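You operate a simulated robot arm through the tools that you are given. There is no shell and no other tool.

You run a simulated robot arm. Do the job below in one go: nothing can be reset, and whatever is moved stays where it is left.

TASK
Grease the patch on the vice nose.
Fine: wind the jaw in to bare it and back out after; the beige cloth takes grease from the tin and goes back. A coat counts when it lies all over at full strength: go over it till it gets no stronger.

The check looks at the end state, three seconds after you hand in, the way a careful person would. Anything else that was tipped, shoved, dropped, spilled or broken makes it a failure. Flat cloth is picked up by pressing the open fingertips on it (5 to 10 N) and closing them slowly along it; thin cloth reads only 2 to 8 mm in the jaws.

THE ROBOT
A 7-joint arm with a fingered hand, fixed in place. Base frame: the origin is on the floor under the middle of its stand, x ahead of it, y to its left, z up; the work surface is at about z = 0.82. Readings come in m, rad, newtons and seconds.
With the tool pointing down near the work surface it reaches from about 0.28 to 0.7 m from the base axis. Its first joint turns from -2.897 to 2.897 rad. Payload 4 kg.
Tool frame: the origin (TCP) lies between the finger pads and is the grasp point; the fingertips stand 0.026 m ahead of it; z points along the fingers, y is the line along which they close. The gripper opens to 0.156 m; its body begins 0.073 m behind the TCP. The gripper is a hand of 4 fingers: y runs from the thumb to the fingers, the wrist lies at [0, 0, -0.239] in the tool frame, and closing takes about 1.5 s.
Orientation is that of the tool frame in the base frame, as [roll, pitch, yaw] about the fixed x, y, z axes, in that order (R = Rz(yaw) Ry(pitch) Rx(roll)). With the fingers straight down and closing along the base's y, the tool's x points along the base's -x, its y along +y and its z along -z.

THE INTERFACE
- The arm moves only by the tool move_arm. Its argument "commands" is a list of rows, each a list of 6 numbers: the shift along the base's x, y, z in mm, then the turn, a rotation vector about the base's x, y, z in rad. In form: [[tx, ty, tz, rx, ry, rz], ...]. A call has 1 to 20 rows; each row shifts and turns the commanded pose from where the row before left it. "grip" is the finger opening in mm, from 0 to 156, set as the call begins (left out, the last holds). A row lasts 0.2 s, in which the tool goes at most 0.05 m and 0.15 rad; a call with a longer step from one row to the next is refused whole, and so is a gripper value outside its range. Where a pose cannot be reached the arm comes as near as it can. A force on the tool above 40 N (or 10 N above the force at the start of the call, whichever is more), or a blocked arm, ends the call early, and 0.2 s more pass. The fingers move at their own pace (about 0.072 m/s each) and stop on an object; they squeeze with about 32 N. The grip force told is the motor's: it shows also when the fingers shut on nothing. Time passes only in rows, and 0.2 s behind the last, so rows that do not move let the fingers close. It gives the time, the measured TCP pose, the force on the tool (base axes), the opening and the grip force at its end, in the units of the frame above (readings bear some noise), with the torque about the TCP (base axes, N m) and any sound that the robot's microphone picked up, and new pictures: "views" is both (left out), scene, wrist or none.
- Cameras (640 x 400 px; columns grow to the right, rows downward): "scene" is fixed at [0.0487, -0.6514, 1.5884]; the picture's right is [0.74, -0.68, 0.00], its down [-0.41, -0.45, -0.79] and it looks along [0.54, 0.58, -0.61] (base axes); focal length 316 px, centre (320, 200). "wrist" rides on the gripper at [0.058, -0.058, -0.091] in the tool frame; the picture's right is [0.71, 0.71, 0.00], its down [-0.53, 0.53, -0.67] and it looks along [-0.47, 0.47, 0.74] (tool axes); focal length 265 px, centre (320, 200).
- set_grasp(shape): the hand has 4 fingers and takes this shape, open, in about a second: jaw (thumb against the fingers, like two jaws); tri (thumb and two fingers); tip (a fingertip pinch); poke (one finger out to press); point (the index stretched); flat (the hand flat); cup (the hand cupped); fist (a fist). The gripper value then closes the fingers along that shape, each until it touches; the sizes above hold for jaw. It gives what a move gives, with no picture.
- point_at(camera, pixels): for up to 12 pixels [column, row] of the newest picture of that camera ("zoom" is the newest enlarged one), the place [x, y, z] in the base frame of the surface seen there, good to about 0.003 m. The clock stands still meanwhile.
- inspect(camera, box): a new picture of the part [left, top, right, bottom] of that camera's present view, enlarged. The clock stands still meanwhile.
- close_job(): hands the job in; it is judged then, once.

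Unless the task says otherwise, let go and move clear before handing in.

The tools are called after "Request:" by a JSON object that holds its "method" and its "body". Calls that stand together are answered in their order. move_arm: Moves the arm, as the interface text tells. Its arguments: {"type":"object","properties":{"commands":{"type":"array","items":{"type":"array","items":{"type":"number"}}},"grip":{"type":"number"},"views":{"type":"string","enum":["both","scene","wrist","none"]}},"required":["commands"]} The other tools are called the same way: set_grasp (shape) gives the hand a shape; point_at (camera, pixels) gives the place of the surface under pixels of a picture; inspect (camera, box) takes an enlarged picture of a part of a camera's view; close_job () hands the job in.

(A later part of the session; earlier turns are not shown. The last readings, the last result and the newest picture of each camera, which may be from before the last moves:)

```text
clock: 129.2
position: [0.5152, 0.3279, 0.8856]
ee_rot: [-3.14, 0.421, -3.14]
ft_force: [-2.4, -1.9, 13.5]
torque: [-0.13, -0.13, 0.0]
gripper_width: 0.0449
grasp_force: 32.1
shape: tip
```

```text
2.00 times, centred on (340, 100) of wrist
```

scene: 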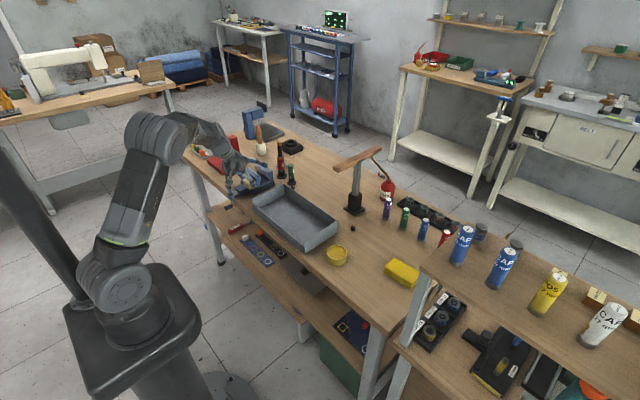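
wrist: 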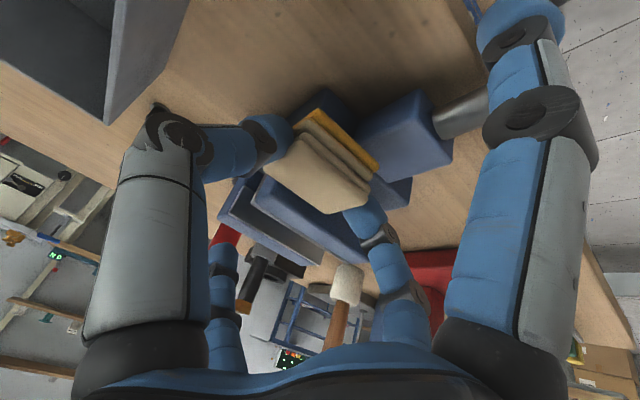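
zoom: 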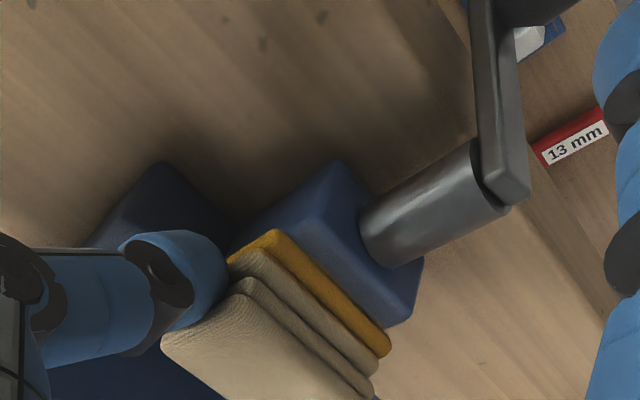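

About 13 N of contact now. I'll do two more sets of strokes.

Request:
{"method": "move_arm", "body": {"commands": [[0, 0, 0.3, 0, 0, 0], [0, 4, 0, 0, 0, 0], [0, 4, 0, 0, 0, 0], [0, -4, 0, 0, 0, 0], [0, -4, 0, 0, 0, 0], [0, -4, 0, 0, 0, 0], [0, -4, 0, 0, 0, 0], [0, 4, 0, 0, 0, 0], [0, 4, 0, 0, 0, 0], [-3, 0, 0, 0, 0, 0], [-3, 0, 0, 0, 0, 0], [3, 0, 0, 0, 0, 0], [3, 0, 0, 0, 0, 0], [3, 0, 0, 0, 0, 0], [3, 0, 0, 0, 0, 0], [-3, 0, 0, 0, 0, 0], [-3, 0, 0, 0, 0, 0], [0, 0, 0, 0, 0, 0]], "views": "none"}}

Request:
{"method": "move_arm", "body": {"commands": [[0, 4, -0.5, 0, 0, 0], [0, 4, 0, 0, 0, 0], [-3, 0, 0, 0, 0, 0], [0, -4, 0, 0, 0, 0], [0, -4, 0, 0, 0, 0], [0, -4, 0, 0, 0, 0], [0, -4, 0, 0, 0, 0], [3, 0, 0, 0, 0, 0], [3, 0, 0, 0, 0, 0], [0, 4, 0, 0, 0, 0], [0, 4, 0, 0, 0, 0], [0, 4, 0, 0, 0, 0], [0, 4, 0, 0, 0, 0], [-3, -4, 0, 0, 0, 0], [0, -4, 0, 0, 0, 0], [0, 0, 0, 0, 0, 0]], "views": "none"}}

Request:
{"method": "move_arm", "body": {"commands": [[0, 0, 8, 0, 0, 0], [-3, 0, 15, 0, 0, 0], [-10, -10, 20, 0, 0, 0], [-12, -20, 25, 0, 0, 0], [0, -15, 20, 0, 0, 0], [0, 0, 0, 0, 0, 0]], "views": "none"}}

Request:
{"method": "inspect", "body": {"camera": "scene", "box": [238, 178, 262, 198]}}

Request:
{"method": "inspect", "body": {"camera": "wrist", "box": [375, 65, 465, 150]}}

Request:
{"method": "inspect", "body": {"camera": "wrist", "box": [220, 0, 460, 200]}}

```text
clock: 133.0
position: [0.5155, 0.3264, 0.8836]
ee_rot: [-3.138, 0.419, -3.141]
ft_force: [3.1, -0.3, 6.2]
torque: [-0.09, -0.08, 0.05]
gripper_width: 0.0458
grasp_force: 31.8
shape: tip
```

```text
clock: 136.4
position: [0.5142, 0.3292, 0.8848]
ee_rot: [-3.139, 0.419, -3.139]
ft_force: [-1.0, 3.4, 10.0]
torque: [0.07, -0.05, 0.01]
gripper_width: 0.0459
grasp_force: 32.3
shape: tip
```

```text
clock: 137.8
position: [0.4892, 0.2827, 0.9712]
ee_rot: [-3.137, 0.42, 3.141]
ft_force: [1.3, 1.2, -0.7]
torque: [0.01, -0.03, -0.01]
gripper_width: 0.0453
grasp_force: 32.3
shape: tip
```

```text
16.00 times, centred on (250, 188) of scene
```

zoom: 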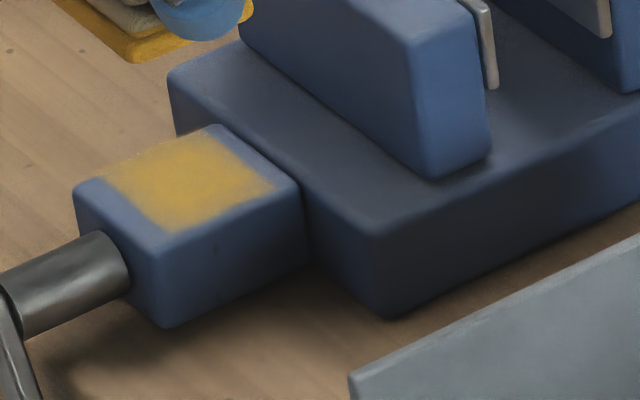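

```text
4.71 times, centred on (420, 108) of wrist
```

zoom: 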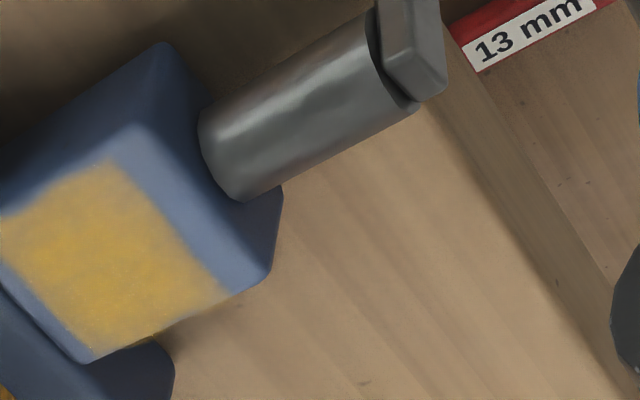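

```text
2.00 times, centred on (340, 100) of wrist
```

zoom: 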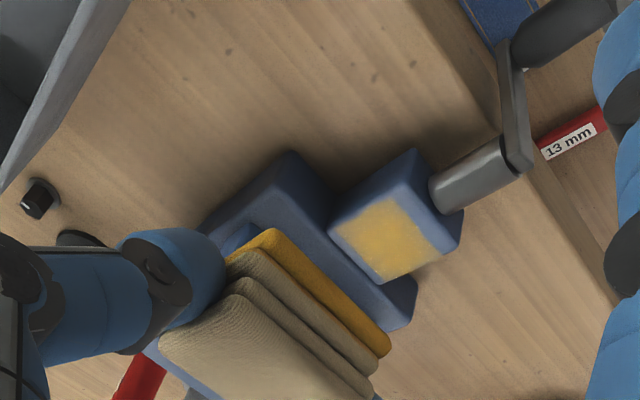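

The coat has grown stronger but still looks paler at the left (y≈0.34) edge. I'll rub again with the pad centred further to the left.

Request:
{"method": "move_arm", "body": {"commands": [[0, 18, -15, 0, 0, 0], [12, 20, -20, 0, 0, 0], [12, 14, -20, 0, 0, 0], [2, 2, -18, 0, 0, 0], [0, 0, -12, 0, 0, 0], [0, 0, -1.5, 0, 0, 0], [0, 0, 0, 0, 0, 0]], "views": "none"}}

Request:
{"method": "move_arm", "body": {"commands": [[0, 0, -1, 0, 0, 0], [0, 0, 0, 0, 0, 0]], "views": "none"}}

Request:
{"method": "move_arm", "body": {"commands": [[0, 0, -1, 0, 0, 0], [0, 0, 0, 0, 0, 0]], "views": "none"}}

```text
clock: 139.4
position: [0.5166, 0.3371, 0.885]
ee_rot: [-3.14, 0.419, 3.141]
ft_force: [-1.1, -0.5, 0.8]
torque: [0.02, -0.01, -0.03]
gripper_width: 0.0454
grasp_force: 32.1
shape: tip
```

```text
clock: 140.0
position: [0.5141, 0.3378, 0.8847]
ee_rot: [-3.139, 0.419, -3.141]
ft_force: [-0.5, 0.8, 4.9]
torque: [0.03, -0.05, -0.01]
gripper_width: 0.0456
grasp_force: 32.6
shape: tip
```

```text
clock: 140.6
position: [0.5159, 0.3359, 0.884]
ee_rot: [-3.14, 0.422, -3.141]
ft_force: [-1.7, 1.9, 11.1]
torque: [-0.04, -0.07, 0.07]
gripper_width: 0.0457
grasp_force: 32.6
shape: tip
```

Request:
{"method": "move_arm", "body": {"commands": [[0, 4, 0, 0, 0, 0], [0, 4, 0, 0, 0, 0], [0, -4, 0, 0, 0, 0], [0, -4, 0, 0, 0, 0], [0, -4, 0, 0, 0, 0], [0, -4, 0, 0, 0, 0], [0, -4, 0, 0, 0, 0], [0, 4, 0, 0, 0, 0], [0, 4, 0, 0, 0, 0], [0, 4, 0, 0, 0, 0], [-3, 0, 0, 0, 0, 0], [-3, 0, 0, 0, 0, 0], [3, 0, 0, 0, 0, 0], [3, 0, 0, 0, 0, 0], [3, 0, 0, 0, 0, 0], [3, 0, 0, 0, 0, 0], [-3, 0, 0, 0, 0, 0], [-3, 0, 0, 0, 0, 0], [0, 0, 0, 0, 0, 0]], "views": "none"}}

Request:
{"method": "move_arm", "body": {"commands": [[0, 4, -0.5, 0, 0, 0], [0, 4, 0, 0, 0, 0], [-3, 0, 0, 0, 0, 0], [-3, 0, 0, 0, 0, 0], [0, -4, 0, 0, 0, 0], [0, -4, 0, 0, 0, 0], [0, -4, 0, 0, 0, 0], [0, -4, 0, 0, 0, 0], [0, -4, 0, 0, 0, 0], [3, 0, 0, 0, 0, 0], [3, 0, 0, 0, 0, 0], [3, 0, 0, 0, 0, 0], [0, 4, 0, 0, 0, 0], [0, 4, 0, 0, 0, 0], [0, 4, 0, 0, 0, 0], [0, 4, 0, 0, 0, 0], [-3, -4, 0, 0, 0, 0], [0, 0, 0, 0, 0, 0]], "views": "none"}}

Request:
{"method": "move_arm", "body": {"commands": [[0, 0, 8, 0, 0, 0], [-3, 0, 15, 0, 0, 0], [-10, -15, 20, 0, 0, 0], [-12, -22, 25, 0, 0, 0], [0, -17, 20, 0, 0, 0], [0, 0, 0, 0, 0, 0]], "views": "none"}}

Request:
{"method": "inspect", "body": {"camera": "scene", "box": [238, 178, 262, 198]}}

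Request:
{"method": "inspect", "body": {"camera": "wrist", "box": [375, 65, 465, 150]}}

Request:
{"method": "inspect", "body": {"camera": "wrist", "box": [220, 0, 460, 200]}}

```text
clock: 144.6
position: [0.5156, 0.3345, 0.8844]
ee_rot: [-3.139, 0.422, -3.14]
ft_force: [2.9, 0.3, 5.0]
torque: [-0.06, -0.1, 0.05]
gripper_width: 0.0458
grasp_force: 31.9
shape: tip
```

```text
clock: 148.4
position: [0.5153, 0.3369, 0.882]
ee_rot: [-3.141, 0.421, -3.141]
ft_force: [1.9, 2.3, 6.8]
torque: [-0.05, -0.09, 0.1]
gripper_width: 0.0457
grasp_force: 32.4
shape: tip
```

```text
clock: 149.8
position: [0.4918, 0.2834, 0.9686]
ee_rot: [-3.137, 0.418, 3.141]
ft_force: [-0.2, 0.1, -0.7]
torque: [0.02, -0.02, 0.02]
gripper_width: 0.0455
grasp_force: 31.4
shape: tip
```

```text
16.00 times, centred on (250, 188) of scene
```

zoom: 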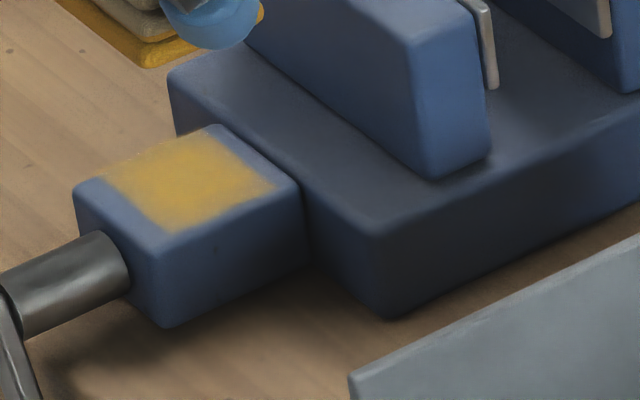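

```text
4.71 times, centred on (420, 108) of wrist
```

zoom: 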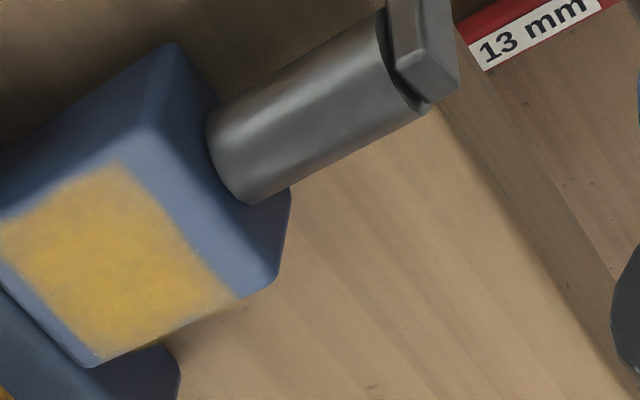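

```text
2.00 times, centred on (340, 100) of wrist
```

zoom: 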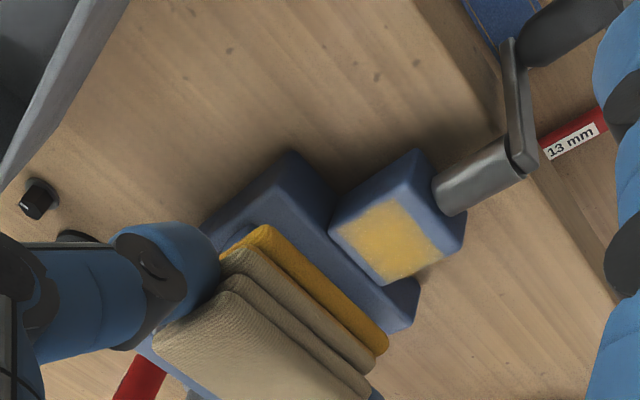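

The coat is getting stronger and more even. I'll take a very tight picture as a reference for comparing strength later.

Request:
{"method": "inspect", "body": {"camera": "scene", "box": [242, 184, 258, 194]}}

Request:
{"method": "inspect", "body": {"camera": "wrist", "box": [380, 90, 430, 145]}}

```text
16.00 times, centred on (250, 189) of scene
```

zoom: 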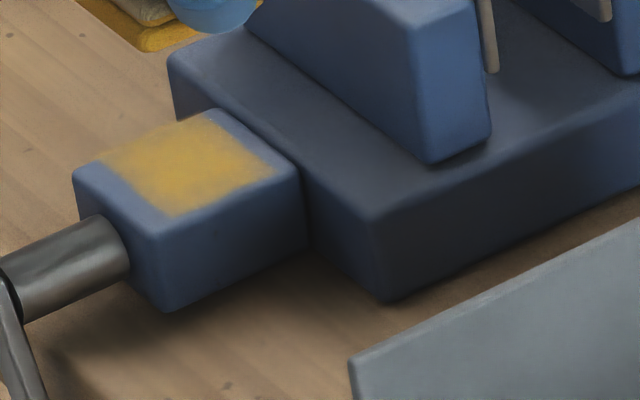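

```text
7.27 times, centred on (405, 118) of wrist
```

zoom: 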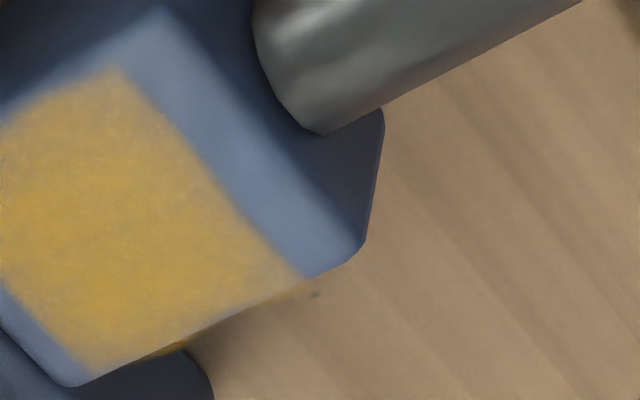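

The rear-left corner (wrist zoom (285,270)) is still pale. I'll reload the cloth at the tin, which also lets me regrip the pad since it slid up a few millimetres in the fingers.

Request:
{"method": "move_arm", "body": {"commands": [[5, -20, 15, 0, 0, 0], [5, -40, 5, 0, 0, 0], [0, -45, 0, 0, 0, 0], [0, -45, 0, 0, 0, 0], [0, -45, 0, 0, 0, 0], [0, -45, 0, 0, 0, 0], [0, -45, 0, 0, 0, 0], [0, -45, 0, 0, 0, 0], [0, -45, 0, 0, 0, 0], [12, -40, -10, 0, 0, 0], [15, -30, -15, 0, 0, 0], [15, -15, -15, 0, 0, 0], [5, -4, -10, 0, 0, 0], [0, 0, 0, 0, 0, 0]], "views": "none"}}

Request:
{"method": "inspect", "body": {"camera": "scene", "box": [300, 210, 380, 275]}}

Request:
{"method": "inspect", "body": {"camera": "wrist", "box": [200, 60, 480, 260]}}

```text
clock: 152.8
position: [0.5484, -0.183, 0.9396]
ee_rot: [-3.141, 0.419, 3.139]
ft_force: [-0.5, 1.1, -1.0]
torque: [0.0, 0.0, -0.02]
gripper_width: 0.0454
grasp_force: 31.9
shape: tip
```

```text
6.15 times, centred on (340, 242) of scene
```

zoom: 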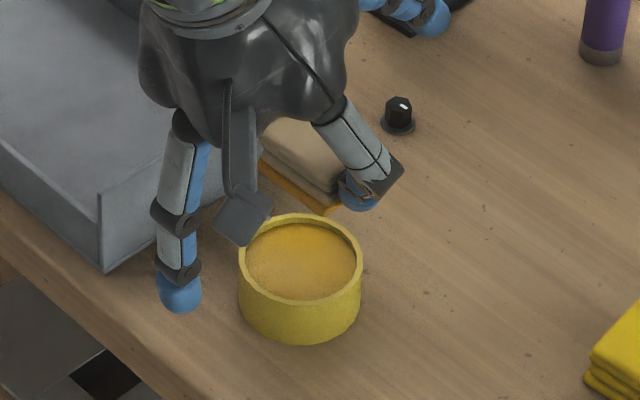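

```text
2.00 times, centred on (340, 160) of wrist
```

zoom: 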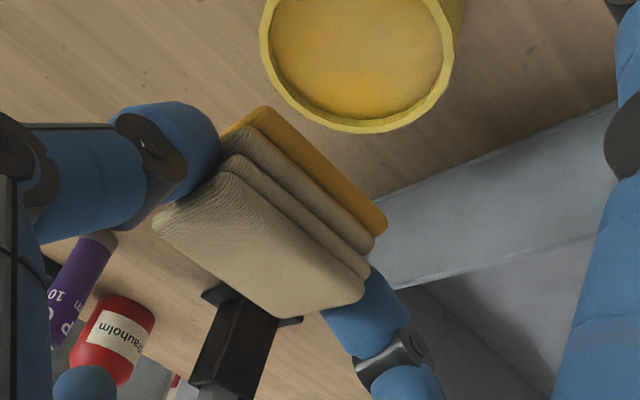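

The pad shifted slightly forward and up in the grip. I'll centre it on the tin and lower it carefully.

Request:
{"method": "move_arm", "body": {"commands": [[-2, 1.5, -15, 0, 0, 0], [0, 0, -15, 0, 0, 0], [0, 0, -15, 0, 0, 0], [0, 0, -8, 0, 0, 0], [0, 0, 0, 0, 0, 0]], "views": "none"}}

Request:
{"method": "inspect", "body": {"camera": "scene", "box": [320, 230, 360, 265]}}

Request:
{"method": "inspect", "body": {"camera": "wrist", "box": [200, 60, 480, 260]}}

```text
clock: 154.0
position: [0.545, -0.1812, 0.8885]
ee_rot: [-3.139, 0.419, -3.141]
ft_force: [-0.6, -0.7, -0.3]
torque: [-0.02, 0.01, 0.01]
gripper_width: 0.0457
grasp_force: 32.0
shape: tip
```

```text
11.43 times, centred on (340, 248) of scene
```

zoom: 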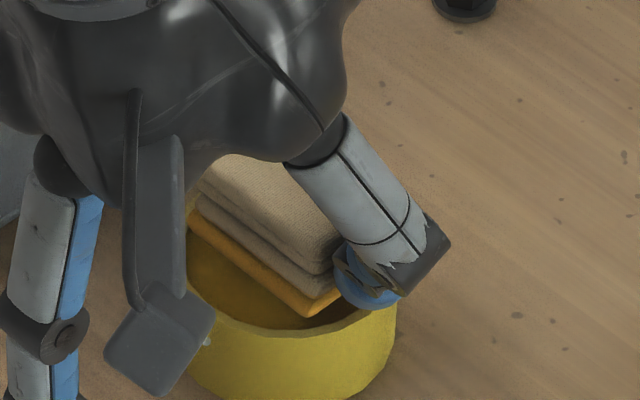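

```text
2.00 times, centred on (340, 160) of wrist
```

zoom: 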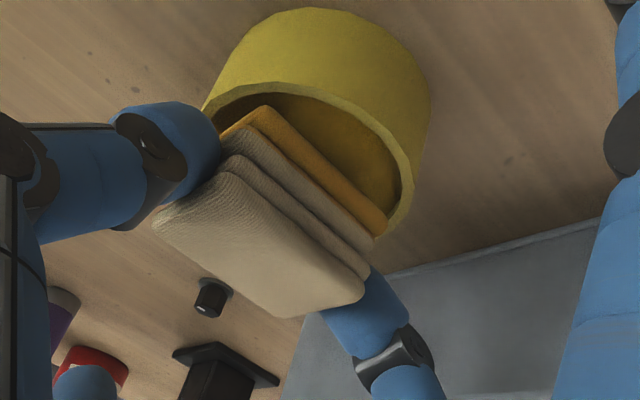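

Request:
{"method": "move_arm", "body": {"commands": [[0, 0, -3, 0, 0, 0], [0, 0, -2, 0, 0, 0], [0, 0, 0, 0, 0, 0]], "views": "none"}}

Request:
{"method": "move_arm", "body": {"commands": [[0, 0, -1.5, 0, 0, 0], [0, 0, 0, 0, 0, 0]], "views": "none"}}

Request:
{"method": "move_arm", "body": {"commands": [[0, 0, -1.5, 0, 0, 0], [0, 0, 0, 0, 0, 0]], "views": "none"}}

```text
clock: 154.8
position: [0.5456, -0.1795, 0.8817]
ee_rot: [-3.14, 0.418, -3.141]
ft_force: [0.0, -0.3, 0.2]
torque: [0.02, -0.02, 0.02]
gripper_width: 0.0456
grasp_force: 32.1
shape: tip
```

```text
clock: 155.4
position: [0.5452, -0.181, 0.8804]
ee_rot: [-3.139, 0.419, 3.141]
ft_force: [0.6, 1.1, -0.6]
torque: [0.04, 0.0, -0.02]
gripper_width: 0.0456
grasp_force: 31.6
shape: tip
```

```text
clock: 156.0
position: [0.5459, -0.1805, 0.8799]
ee_rot: [-3.137, 0.419, 3.14]
ft_force: [-1.0, 0.0, 1.3]
torque: [-0.01, -0.01, 0.01]
gripper_width: 0.0456
grasp_force: 32.1
shape: tip
```

Request:
{"method": "move_arm", "body": {"commands": [[0, 0, -0.8, 0, 0, 0], [0, 0, 0, 0, 0, 0], [0, 0, 0, 0, 0, 0]], "views": "none"}}

Request:
{"method": "inspect", "body": {"camera": "scene", "box": [320, 230, 360, 265]}}

```text
clock: 156.8
position: [0.5451, -0.1789, 0.8796]
ee_rot: [-3.139, 0.42, 3.141]
ft_force: [-1.5, -0.8, 8.6]
torque: [-0.11, -0.02, 0.02]
gripper_width: 0.0456
grasp_force: 32.0
shape: tip
```

```text
11.43 times, centred on (340, 248) of scene
```

zoom: 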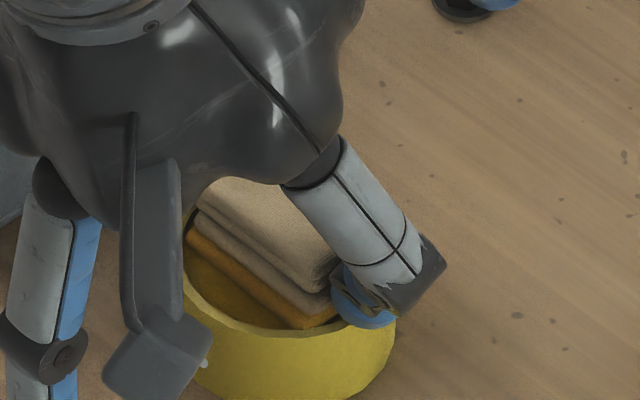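

The pad is in the grease with about 9 N. I'll hold, ease off, open, raise 6 mm relative to the pad and regrip it.

Request:
{"method": "move_arm", "body": {"commands": [[0, 0, 0, 0, 0, 0], [0, 0, 0, 0, 0, 0], [0, 0, 0.5, 0, 0, 0], [0, 0, 0, 0, 0, 0]], "views": "none"}}

Request:
{"method": "move_arm", "body": {"commands": [[0, 0, 0, 0, 0, 0], [0, 0, 0, 0, 0, 0], [0, 0, 3, 0, 0, 0], [2, 0, 3, 0, 0, 0], [0, 0, 0, 0, 0, 0]], "grip": 56, "views": "none"}}

Request:
{"method": "inspect", "body": {"camera": "wrist", "box": [200, 60, 480, 260]}}

Request:
{"method": "inspect", "body": {"camera": "scene", "box": [320, 230, 360, 265]}}

```text
clock: 157.8
position: [0.5453, -0.1788, 0.8793]
ee_rot: [-3.139, 0.42, -3.141]
ft_force: [2.1, -2.2, 5.8]
torque: [-0.12, -0.08, 0.0]
gripper_width: 0.0456
grasp_force: 32.1
shape: tip
```

```text
clock: 159.0
position: [0.5483, -0.1808, 0.8849]
ee_rot: [-3.14, 0.419, -3.141]
ft_force: [-0.5, 0.1, 0.1]
torque: [-0.01, -0.04, 0.02]
gripper_width: 0.0559
grasp_force: 0.1
shape: tip
```

```text
2.00 times, centred on (340, 160) of wrist
```

zoom: 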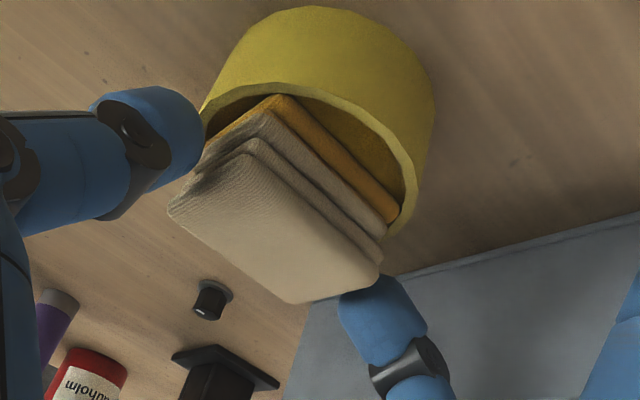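

```text
11.43 times, centred on (340, 248) of scene
```

zoom: 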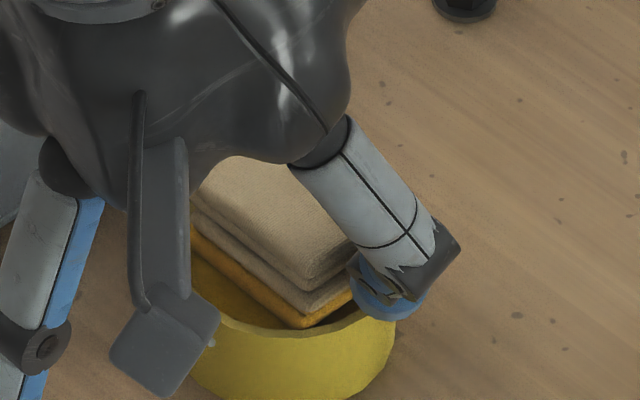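

The pad rests flat in the tin. I'll close on it and lift.

Request:
{"method": "move_arm", "body": {"commands": [[0, 0, 0, 0, 0, 0], [0, 0, 0, 0, 0, 0], [0, 0, 0, 0, 0, 0], [0, 0, 0, 0, 0, 0]], "grip": 38, "views": "none"}}

Request:
{"method": "move_arm", "body": {"commands": [[0, 0, 4, 0, 0, 0], [0, 0, 6, 0, 0, 0], [0, 0, 10, 0, 0, 0], [0, 0, 15, 0, 0, 0], [0, 0, 15, 0, 0, 0], [0, 0, 0, 0, 0, 0]], "views": "none"}}

Request:
{"method": "inspect", "body": {"camera": "wrist", "box": [200, 60, 480, 260]}}

Request:
{"method": "inspect", "body": {"camera": "scene", "box": [300, 210, 380, 275]}}

```text
clock: 160.0
position: [0.5474, -0.1809, 0.8857]
ee_rot: [-3.14, 0.419, -3.141]
ft_force: [-0.9, 0.1, 0.4]
torque: [0.02, 0.02, 0.01]
gripper_width: 0.0432
grasp_force: 32.0
shape: tip
```

```text
clock: 161.4
position: [0.5462, -0.1806, 0.9351]
ee_rot: [-3.141, 0.418, -3.141]
ft_force: [-0.1, -0.1, -1.3]
torque: [0.0, 0.0, 0.0]
gripper_width: 0.0432
grasp_force: 31.9
shape: tip
```

```text
2.00 times, centred on (340, 160) of wrist
```

zoom: 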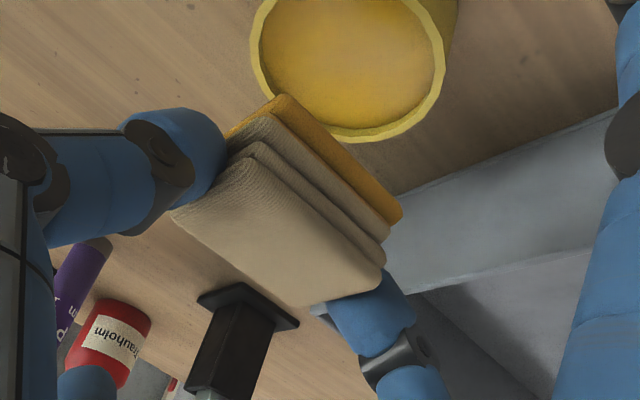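

```text
6.15 times, centred on (340, 242) of scene
```

zoom: 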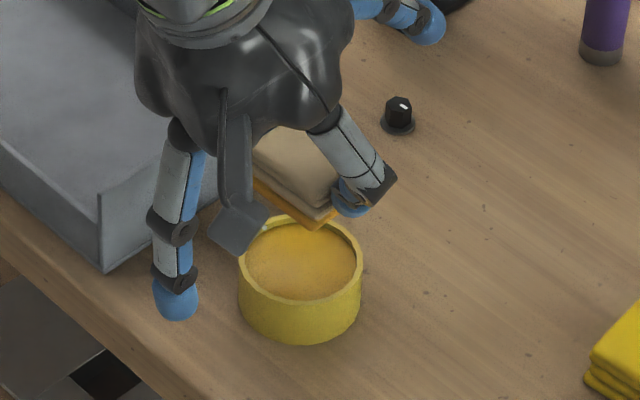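

Reloaded and regripped. Back to the nose.

Request:
{"method": "move_arm", "body": {"commands": [[-5, 4, 10, 0, 0, 0], [-15, 15, 15, 0, 0, 0], [-15, 30, 15, 0, 0, 0], [-8, 40, 10, 0, 0, 0], [0, 45, 0, 0, 0, 0], [0, 45, 0, 0, 0, 0], [0, 45, 0, 0, 0, 0], [0, 45, 0, 0, 0, 0], [0, 45, 0, 0, 0, 0], [0, 45, 0, 0, 0, 0], [0, 45, 0, 0, 0, 0], [0, 45, 0, 0, 0, 0], [5, 40, 0, 0, 0, 0], [5, 20, 0, 0, 0, 0], [0, 0, -30, 0, 0, 0], [0, 0, -30, 0, 0, 0], [0, 0, -20, 0, 0, 0], [0, 0, 0, 0, 0, 0]], "views": "none"}}

Request:
{"method": "inspect", "body": {"camera": "scene", "box": [225, 160, 275, 205]}}

Request:
{"method": "inspect", "body": {"camera": "wrist", "box": [220, 0, 460, 200]}}

```text
clock: 165.2
position: [0.513, 0.328, 0.9062]
ee_rot: [-3.139, 0.419, -3.141]
ft_force: [-0.3, -0.4, -1.1]
torque: [-0.03, 0.05, -0.02]
gripper_width: 0.043
grasp_force: 31.8
shape: tip
```

```text
8.89 times, centred on (250, 182) of scene
```

zoom: 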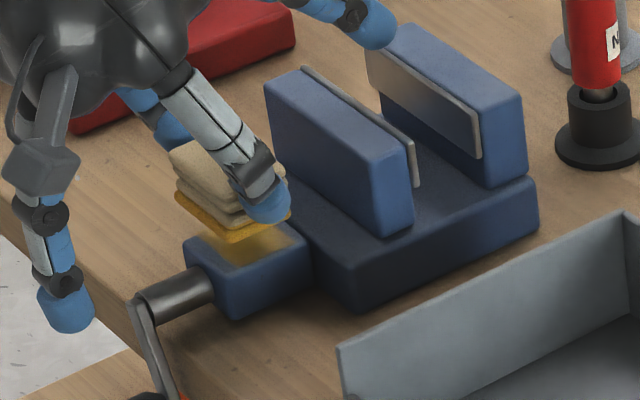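

```text
2.00 times, centred on (340, 100) of wrist
```

zoom: 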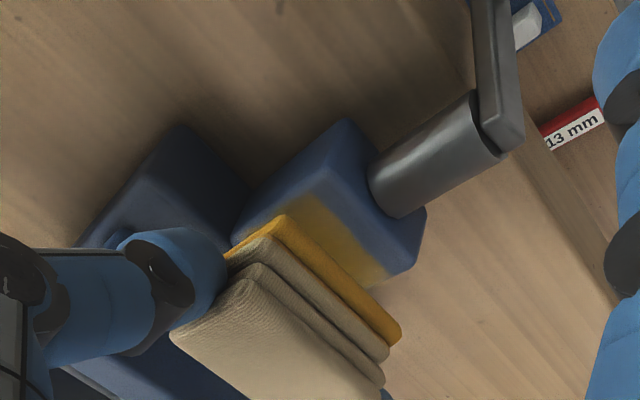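

Above the nose again. Lowering to contact.

Request:
{"method": "move_arm", "body": {"commands": [[1, 0, -7, 0, 0, 0], [0, 0, -5, 0, 0, 0], [0, 0, -2, 0, 0, 0], [0, 0, 0, 0, 0, 0]], "views": "none"}}

Request:
{"method": "move_arm", "body": {"commands": [[0, 0, -1.5, 0, 0, 0], [0, 0, 0, 0, 0, 0]], "views": "none"}}

Request:
{"method": "move_arm", "body": {"commands": [[0, 0, -1.2, 0, 0, 0], [0, 0, 0, 0, 0, 0]], "views": "none"}}

```text
clock: 166.2
position: [0.5154, 0.3287, 0.8914]
ee_rot: [-3.141, 0.419, 3.141]
ft_force: [-0.2, 0.0, -0.2]
torque: [-0.02, 0.02, 0.02]
gripper_width: 0.0433
grasp_force: 32.2
shape: tip
```

```text
clock: 166.8
position: [0.5158, 0.3295, 0.8905]
ee_rot: [-3.139, 0.42, 3.141]
ft_force: [-0.8, -0.3, -1.1]
torque: [0.0, 0.02, 0.01]
gripper_width: 0.0431
grasp_force: 32.2
shape: tip
```

```text
clock: 167.4
position: [0.5155, 0.3271, 0.8893]
ee_rot: [-3.14, 0.419, 3.14]
ft_force: [-0.8, 0.5, 0.2]
torque: [0.02, -0.01, 0.03]
gripper_width: 0.0432
grasp_force: 32.2
shape: tip
```

Request:
{"method": "move_arm", "body": {"commands": [[0, 0, -1, 0, 0, 0], [0, 0, 0, 0, 0, 0]], "views": "none"}}

Request:
{"method": "move_arm", "body": {"commands": [[0, 0, -1, 0, 0, 0], [0, 0, 0, 0, 0, 0]], "views": "none"}}

```text
clock: 168.0
position: [0.5158, 0.3289, 0.8886]
ee_rot: [-3.14, 0.419, 3.142]
ft_force: [-0.2, 0.0, -0.6]
torque: [0.0, -0.01, -0.02]
gripper_width: 0.0432
grasp_force: 31.9
shape: tip
```

```text
clock: 168.6
position: [0.5169, 0.329, 0.8877]
ee_rot: [-3.139, 0.421, -3.141]
ft_force: [-1.1, -0.4, 4.8]
torque: [-0.08, 0.01, -0.01]
gripper_width: 0.0434
grasp_force: 32.1
shape: tip
```

Contact at 5 N. Now a long serpentine rub over the whole top with slowly rising pressure.

Request:
{"method": "move_arm", "body": {"commands": [[-3, 4, -0.7, 0, 0, 0], [-3, 4, 0, 0, 0, 0], [0, -4, 0, 0, 0, 0], [0, -4, 0, 0, 0, 0], [0, -4, 0, 0, 0, 0], [0, -4, 0, 0, 0, 0], [3, 0, 0, 0, 0, 0], [0, 4, 0, 0, 0, 0], [0, 4, 0, 0, 0, 0], [0, 4, 0, 0, 0, 0], [0, 4, 0, 0, 0, 0], [3, 0, -0.3, 0, 0, 0], [0, -4, 0, 0, 0, 0], [0, -4, 0, 0, 0, 0], [0, -4, 0, 0, 0, 0], [0, -4, 0, 0, 0, 0], [3, 0, 0, 0, 0, 0], [0, 4, 0, 0, 0, 0], [0, 4, 0, 0, 0, 0], [0, 4, 0, 0, 0, 0]], "views": "none"}}

Request:
{"method": "move_arm", "body": {"commands": [[0, 4, -0.3, 0, 0, 0], [3, 0, 0, 0, 0, 0], [0, -4, 0, 0, 0, 0], [0, -4, 0, 0, 0, 0], [0, -4, 0, 0, 0, 0], [0, -4, 0, 0, 0, 0], [-4, 0, -0.3, 0, 0, 0], [-4, 0, 0, 0, 0, 0], [-4, 0, 0, 0, 0, 0], [0, 4, 0, 0, 0, 0], [4, 0, 0, 0, 0, 0], [4, 0, 0, 0, 0, 0], [4, 0, 0, 0, 0, 0], [0, 4, 0, 0, 0, 0], [-4, 0, -0.3, 0, 0, 0], [-4, 0, 0, 0, 0, 0], [-4, 0, 0, 0, 0, 0], [0, 4, 0, 0, 0, 0], [4, 0, 0, 0, 0, 0], [4, 0, 0, 0, 0, 0]], "views": "none"}}

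```text
clock: 172.8
position: [0.5196, 0.3321, 0.8854]
ee_rot: [-3.139, 0.419, 3.141]
ft_force: [2.2, -5.2, 12.8]
torque: [-0.39, -0.12, -0.02]
gripper_width: 0.0459
grasp_force: 32.6
shape: tip
```

```text
clock: 177.0
position: [0.5167, 0.3354, 0.8848]
ee_rot: [-3.141, 0.42, -3.14]
ft_force: [-5.3, 0.8, 11.3]
torque: [-0.14, -0.05, -0.09]
gripper_width: 0.0452
grasp_force: 32.0
shape: tip
```

Good steady contact (11–13 N). One more set concentrating on the rear-left corner, then a look.

Request:
{"method": "move_arm", "body": {"commands": [[-4, 4, -0.2, 0, 0, 0], [-4, 4, 0, 0, 0, 0], [0, -4, 0, 0, 0, 0], [0, -4, 0, 0, 0, 0], [0, 4, 0, 0, 0, 0], [0, 4, 0, 0, 0, 0], [4, 0, -0.2, 0, 0, 0], [0, -4, 0, 0, 0, 0], [0, -4, 0, 0, 0, 0], [0, -4, 0, 0, 0, 0], [0, -4, 0, 0, 0, 0], [-4, 0, 0, 0, 0, 0], [0, 4, 0, 0, 0, 0], [0, 4, 0, 0, 0, 0], [0, 4, 0, 0, 0, 0], [0, 4, 0, 0, 0, 0], [4, -4, 0, 0, 0, 0], [4, -4, 0, 0, 0, 0], [0, 0, 0, 0, 0, 0]], "views": "none"}}

Request:
{"method": "move_arm", "body": {"commands": [[0, 0, 8, 0, 0, 0], [-3, 0, 15, 0, 0, 0], [-10, -15, 20, 0, 0, 0], [-12, -22, 25, 0, 0, 0], [0, -13, 20, 0, 0, 0], [0, 0, 0, 0, 0, 0]], "views": "none"}}

Request:
{"method": "inspect", "body": {"camera": "scene", "box": [242, 184, 258, 194]}}

Request:
{"method": "inspect", "body": {"camera": "wrist", "box": [380, 90, 430, 145]}}

Request:
{"method": "inspect", "body": {"camera": "wrist", "box": [220, 0, 460, 200]}}

```text
clock: 181.0
position: [0.5179, 0.3334, 0.8851]
ee_rot: [-3.14, 0.417, -3.14]
ft_force: [-0.3, 1.7, 5.6]
torque: [0.05, -0.05, 0.01]
gripper_width: 0.0449
grasp_force: 31.4
shape: tip
```

```text
clock: 182.4
position: [0.4925, 0.2821, 0.9705]
ee_rot: [-3.137, 0.42, -3.141]
ft_force: [-0.4, -0.1, -0.8]
torque: [0.0, -0.02, 0.03]
gripper_width: 0.0447
grasp_force: 31.8
shape: tip
```

```text
16.00 times, centred on (250, 189) of scene
```

zoom: 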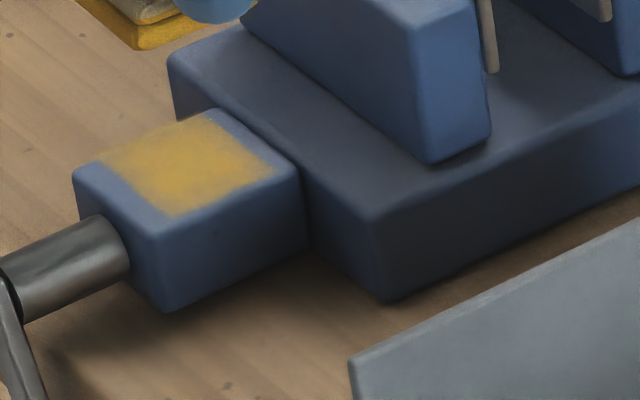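

```text
7.27 times, centred on (405, 118) of wrist
```

zoom: 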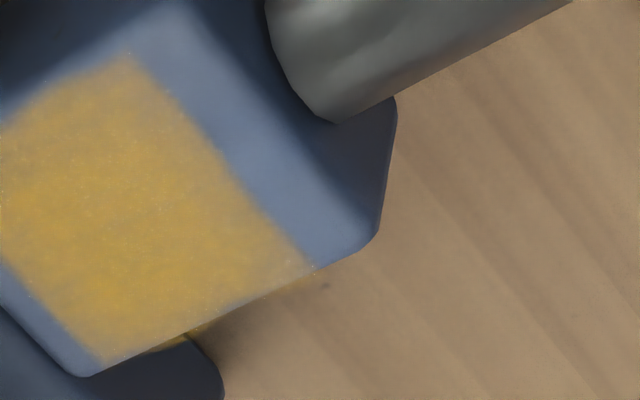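

```text
2.00 times, centred on (340, 100) of wrist
```

zoom: 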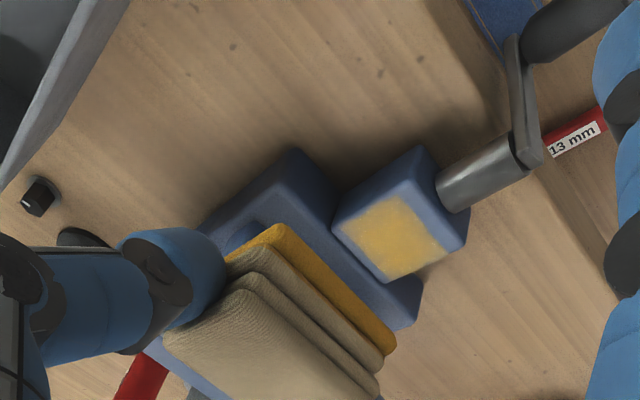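

The coat is fuller, with the rear-left corner now filled in, though it got stronger since last time. I'll go over it again to see whether it still gains.

Request:
{"method": "move_arm", "body": {"commands": [[0, 15, -15, 0, 0, 0], [12, 20, -20, 0, 0, 0], [10, 12, -20, 0, 0, 0], [0, 0, -18, 0, 0, 0], [0, 0, -10, 0, 0, 0], [0, 0, -2, 0, 0, 0], [0, 0, 0, 0, 0, 0]], "views": "none"}}

Request:
{"method": "move_arm", "body": {"commands": [[0, 0, -1.2, 0, 0, 0], [0, 0, 0, 0, 0, 0]], "views": "none"}}

Request:
{"method": "move_arm", "body": {"commands": [[0, 0, -1, 0, 0, 0], [0, 0, 0, 0, 0, 0]], "views": "none"}}

```text
clock: 184.0
position: [0.5137, 0.3294, 0.8856]
ee_rot: [-3.141, 0.42, 3.141]
ft_force: [0.0, 0.1, -0.8]
torque: [-0.01, 0.0, -0.03]
gripper_width: 0.0447
grasp_force: 32.4
shape: tip
```

```text
clock: 184.6
position: [0.5139, 0.3311, 0.8856]
ee_rot: [-3.139, 0.42, -3.141]
ft_force: [0.2, -0.3, -0.4]
torque: [0.01, 0.0, 0.01]
gripper_width: 0.045
grasp_force: 31.7
shape: tip
```

```text
clock: 185.2
position: [0.5156, 0.3303, 0.8853]
ee_rot: [-3.14, 0.421, 3.141]
ft_force: [-1.0, -0.4, 2.1]
torque: [0.02, -0.05, 0.0]
gripper_width: 0.0449
grasp_force: 31.7
shape: tip
```

Request:
{"method": "move_arm", "body": {"commands": [[-3, 4, -1.2, 0, 0, 0], [-3, 4, 0, 0, 0, 0], [0, -4, 0, 0, 0, 0], [0, -4, 0, 0, 0, 0], [0, -4, 0, 0, 0, 0], [0, -4, 0, 0, 0, 0], [3, 0, 0, 0, 0, 0], [0, 4, 0, 0, 0, 0], [0, 4, 0, 0, 0, 0], [0, 4, 0, 0, 0, 0], [0, 4, 0, 0, 0, 0], [3, 0, -0.3, 0, 0, 0], [0, -4, 0, 0, 0, 0], [0, -4, 0, 0, 0, 0], [0, -4, 0, 0, 0, 0], [0, -4, 0, 0, 0, 0], [3, 0, 0, 0, 0, 0], [0, 4, 0, 0, 0, 0], [0, 4, 0, 0, 0, 0], [0, 4, 0, 0, 0, 0]], "views": "none"}}

Request:
{"method": "move_arm", "body": {"commands": [[0, 4, -0.3, 0, 0, 0], [3, 0, 0, 0, 0, 0], [0, -4, 0, 0, 0, 0], [0, -4, 0, 0, 0, 0], [0, -4, 0, 0, 0, 0], [0, -4, 0, 0, 0, 0], [-4, 0, -0.3, 0, 0, 0], [-4, 0, 0, 0, 0, 0], [-4, 0, 0, 0, 0, 0], [0, 4, 0, 0, 0, 0], [4, 0, 0, 0, 0, 0], [4, 0, 0, 0, 0, 0], [4, 0, 0, 0, 0, 0], [0, 4, 0, 0, 0, 0], [-4, 0, -0.3, 0, 0, 0], [-4, 0, 0, 0, 0, 0], [-4, 0, 0, 0, 0, 0], [0, 4, 0, 0, 0, 0], [4, 0, 0, 0, 0, 0], [4, 0, 0, 0, 0, 0]], "views": "none"}}

Request:
{"method": "move_arm", "body": {"commands": [[0, -2, 8, 0, 0, 0], [-3, -4, 15, 0, 0, 0], [-10, -15, 20, 0, 0, 0], [-12, -15, 25, 0, 0, 0], [0, -13, 20, 0, 0, 0], [0, 0, 0, 0, 0, 0]], "views": "none"}}

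Request:
{"method": "inspect", "body": {"camera": "scene", "box": [242, 184, 258, 194]}}

Request:
{"method": "inspect", "body": {"camera": "wrist", "box": [380, 90, 430, 145]}}

Request:
{"method": "inspect", "body": {"camera": "wrist", "box": [220, 0, 460, 200]}}

```text
clock: 189.4
position: [0.5177, 0.3331, 0.8844]
ee_rot: [-3.14, 0.42, 3.141]
ft_force: [0.3, -3.7, 7.5]
torque: [-0.19, -0.06, -0.04]
gripper_width: 0.0449
grasp_force: 31.8
shape: tip
```

```text
clock: 193.6
position: [0.5167, 0.3358, 0.8833]
ee_rot: [3.141, 0.418, -3.139]
ft_force: [-6.0, 0.6, 12.9]
torque: [-0.04, -0.02, -0.05]
gripper_width: 0.0456
grasp_force: 31.9
shape: tip
```

```text
clock: 195.0
position: [0.4899, 0.2846, 0.9706]
ee_rot: [-3.138, 0.419, 3.14]
ft_force: [0.6, 0.7, -0.9]
torque: [0.01, -0.03, 0.02]
gripper_width: 0.0451
grasp_force: 32.3
shape: tip
```

```text
16.00 times, centred on (250, 189) of scene
```

zoom: 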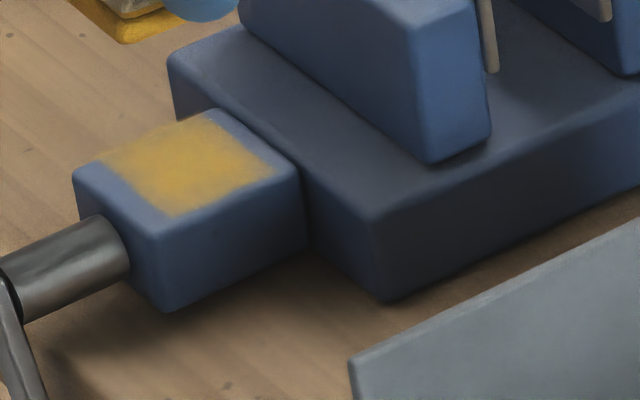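

```text
7.27 times, centred on (405, 118) of wrist
```

zoom: 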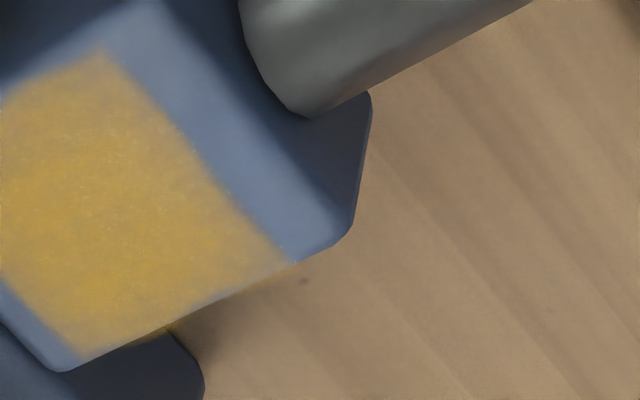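

```text
2.00 times, centred on (340, 100) of wrist
```

zoom: 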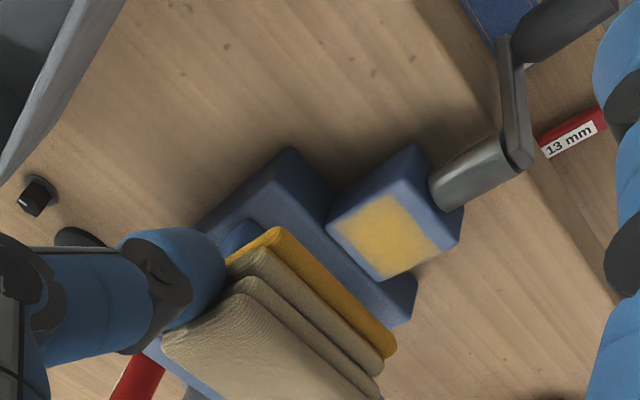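

Little change from the last look; the patch is an even yellow now. To be sure of the rear edge I'll do one more pass biased to the back of the patch, then compare once more.

Request:
{"method": "move_arm", "body": {"commands": [[0, 15, -15, 0, 0, 0], [10, 20, -20, 0, 0, 0], [8, 12, -20, 0, 0, 0], [0, 0, -18, 0, 0, 0], [0, 0, -10, 0, 0, 0], [0, 0, -2.5, 0, 0, 0], [0, 0, 0, 0, 0, 0]], "views": "none"}}

Request:
{"method": "move_arm", "body": {"commands": [[0, 0, -1.5, 0, 0, 0], [0, 0, 0, 0, 0, 0]], "views": "none"}}

Request:
{"method": "move_arm", "body": {"commands": [[0, 0, -1, 0, 0, 0], [0, 0, 0, 0, 0, 0]], "views": "none"}}

```text
clock: 196.6
position: [0.5107, 0.3313, 0.8856]
ee_rot: [-3.139, 0.419, 3.141]
ft_force: [0.2, 0.1, -0.4]
torque: [0.01, 0.01, -0.01]
gripper_width: 0.0455
grasp_force: 32.6
shape: tip
```

```text
clock: 197.2
position: [0.5095, 0.3318, 0.8838]
ee_rot: [-3.14, 0.419, 3.141]
ft_force: [0.1, 0.5, -0.4]
torque: [-0.02, 0.01, -0.01]
gripper_width: 0.0454
grasp_force: 31.7
shape: tip
```

```text
clock: 197.8
position: [0.5096, 0.3317, 0.8847]
ee_rot: [-3.14, 0.421, 3.141]
ft_force: [-1.1, -1.7, 3.2]
torque: [-0.03, 0.02, -0.03]
gripper_width: 0.0452
grasp_force: 32.2
shape: tip
```

Request:
{"method": "move_arm", "body": {"commands": [[-4, 4, -1.2, 0, 0, 0], [0, 4, 0, 0, 0, 0], [0, -4, 0, 0, 0, 0], [0, -4, 0, 0, 0, 0], [0, -4, 0, 0, 0, 0], [0, -4, 0, 0, 0, 0], [0, -4, 0, 0, 0, 0], [4, 0, 0, 0, 0, 0], [0, 4, 0, 0, 0, 0], [0, 4, 0, 0, 0, 0], [0, 4, 0, 0, 0, 0], [0, 4, 0, 0, 0, 0], [0, 4, 0, 0, 0, 0], [4, 0, -0.3, 0, 0, 0], [0, -4, 0, 0, 0, 0], [0, -4, 0, 0, 0, 0], [0, -4, 0, 0, 0, 0], [0, -4, 0, 0, 0, 0], [0, -4, 0, 0, 0, 0], [4, 0, 0, 0, 0, 0]], "views": "none"}}

Request:
{"method": "move_arm", "body": {"commands": [[0, 4, -0.3, 0, 0, 0], [0, 4, 0, 0, 0, 0], [0, 4, 0, 0, 0, 0], [0, 4, 0, 0, 0, 0], [0, 4, 0, 0, 0, 0], [4, 0, 0, 0, 0, 0], [0, -4, 0, 0, 0, 0], [0, -4, 0, 0, 0, 0], [0, -4, 0, 0, 0, 0], [0, -4, 0, 0, 0, 0], [-4, 0, -0.3, 0, 0, 0], [-4, 0, 0, 0, 0, 0], [-4, 0, 0, 0, 0, 0], [-4, 0, 0, 0, 0, 0], [0, 4, 0, 0, 0, 0], [0, 4, 0, 0, 0, 0], [0, 4, 0, 0, 0, 0], [4, -4, 0, 0, 0, 0], [0, 0, 0, 0, 0, 0]], "views": "none"}}

Request:
{"method": "move_arm", "body": {"commands": [[0, -2, 8, 0, 0, 0], [-3, -4, 15, 0, 0, 0], [-10, -15, 20, 0, 0, 0], [-10, -15, 25, 0, 0, 0], [0, -13, 20, 0, 0, 0], [0, 0, 0, 0, 0, 0]], "views": "none"}}

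Request:
{"method": "inspect", "body": {"camera": "scene", "box": [242, 184, 258, 194]}}

Request:
{"method": "inspect", "body": {"camera": "wrist", "box": [375, 85, 445, 145]}}

Request:
{"method": "inspect", "body": {"camera": "wrist", "box": [220, 0, 460, 200]}}

```text
clock: 202.0
position: [0.5183, 0.3192, 0.8816]
ee_rot: [-3.138, 0.417, -3.14]
ft_force: [-7.8, 0.8, 15.4]
torque: [-0.01, 0.01, -0.04]
gripper_width: 0.0456
grasp_force: 32.5
shape: tip
```

```text
clock: 206.0
position: [0.5094, 0.3331, 0.8804]
ee_rot: [-3.138, 0.418, -3.141]
ft_force: [-1.6, 1.7, 4.4]
torque: [0.0, -0.02, 0.01]
gripper_width: 0.0453
grasp_force: 32.2
shape: tip
```

```text
clock: 207.4
position: [0.4874, 0.2837, 0.9675]
ee_rot: [-3.137, 0.42, -3.14]
ft_force: [-0.2, -0.5, -0.9]
torque: [0.03, 0.01, -0.01]
gripper_width: 0.0451
grasp_force: 32.1
shape: tip
```

```text
16.00 times, centred on (250, 189) of scene
```

zoom: 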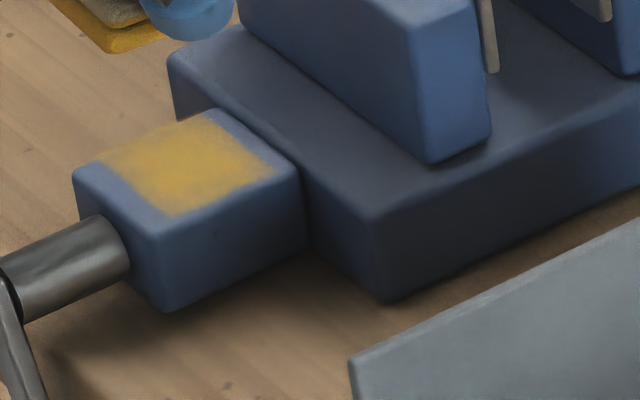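

```text
6.67 times, centred on (410, 115) of wrist
```

zoom: 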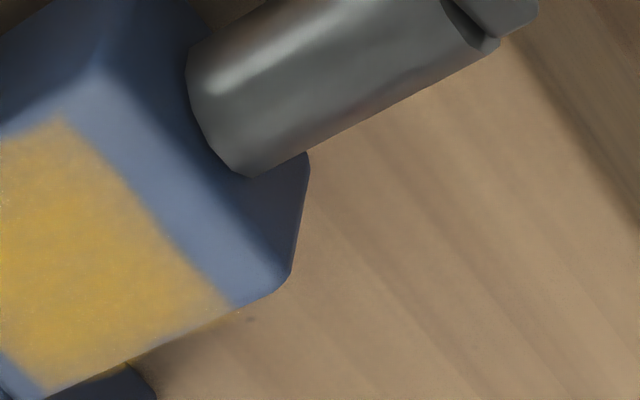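

```text
2.00 times, centred on (340, 100) of wrist
```

zoom: 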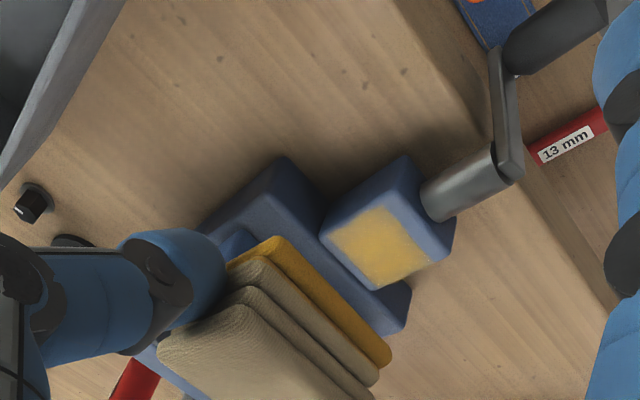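

The patch is evenly covered in strong yellow and hardly changes any more; the cloth still carries grease. Before leaving I'll look at the whole nose once more from the scene side and check the bench edge near the cloth's place for putting it back.

Request:
{"method": "point_at", "body": {"camera": "scene", "pixels": [[330, 283], [335, 288], [340, 292], [345, 296], [350, 300], [338, 284], [343, 288], [348, 291], [353, 294], [358, 298]]}}

Request:
{"method": "inspect", "body": {"camera": "scene", "box": [235, 172, 275, 200]}}

```text
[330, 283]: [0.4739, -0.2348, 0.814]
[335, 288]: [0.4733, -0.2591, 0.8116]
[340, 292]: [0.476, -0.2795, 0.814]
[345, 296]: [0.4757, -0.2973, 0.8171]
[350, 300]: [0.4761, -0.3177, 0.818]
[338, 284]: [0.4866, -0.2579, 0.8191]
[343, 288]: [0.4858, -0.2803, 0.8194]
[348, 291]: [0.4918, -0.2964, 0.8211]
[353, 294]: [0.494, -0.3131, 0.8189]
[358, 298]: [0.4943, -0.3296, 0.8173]
```

```text
14.29 times, centred on (255, 186) of scene
```

zoom: 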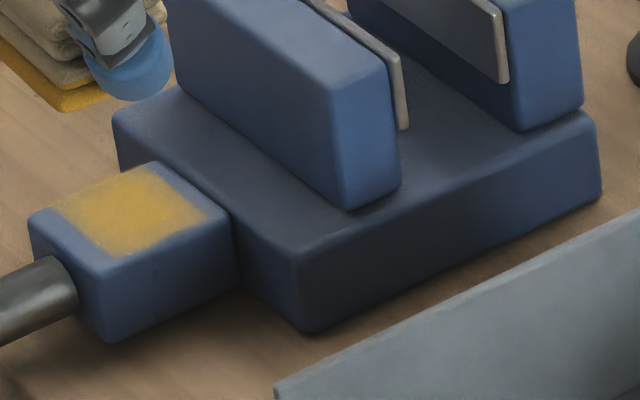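

The bench edge is at x≈0.476, so for putting the cloth down I'll need a smaller tilt later. To be certain about full strength, I'll reload once more and go over the patch again, comparing after.

Request:
{"method": "move_arm", "body": {"commands": [[5, -20, 15, 0, 0, 0], [5, -40, 5, 0, 0, 0], [0, -45, 0, 0, 0, 0], [0, -45, 0, 0, 0, 0], [0, -45, 0, 0, 0, 0], [0, -45, 0, 0, 0, 0], [0, -45, 0, 0, 0, 0], [0, -45, 0, 0, 0, 0], [0, -45, 0, 0, 0, 0], [12, -40, -10, 0, 0, 0], [15, -30, -15, 0, 0, 0], [15, -15, -15, 0, 0, 0], [5, -4, -10, 0, 0, 0], [0, 0, 0, 0, 0, 0]], "views": "none"}}

Request:
{"method": "inspect", "body": {"camera": "scene", "box": [310, 220, 370, 270]}}

Request:
{"method": "inspect", "body": {"camera": "wrist", "box": [200, 60, 480, 260]}}

```text
clock: 210.4
position: [0.5434, -0.1821, 0.9399]
ee_rot: [-3.137, 0.418, -3.142]
ft_force: [0.1, 0.2, -0.9]
torque: [0.0, 0.02, 0.01]
gripper_width: 0.0449
grasp_force: 31.9
shape: tip
```

```text
8.00 times, centred on (340, 245) of scene
```

zoom: 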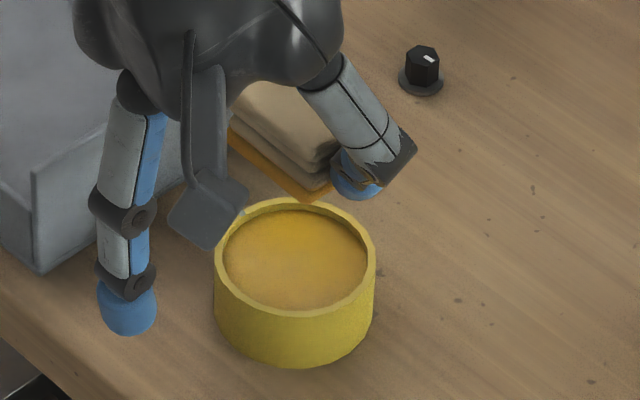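

```text
2.00 times, centred on (340, 160) of wrist
```

zoom: 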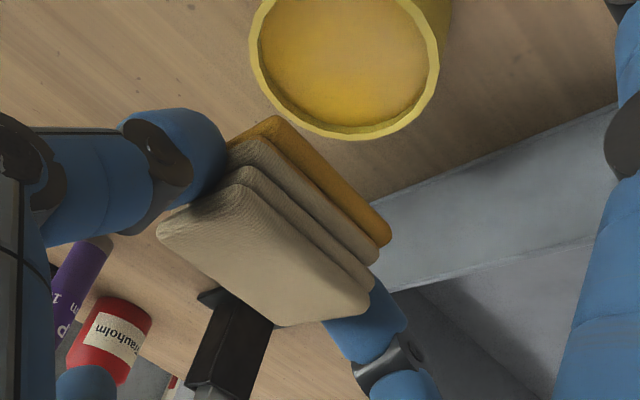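

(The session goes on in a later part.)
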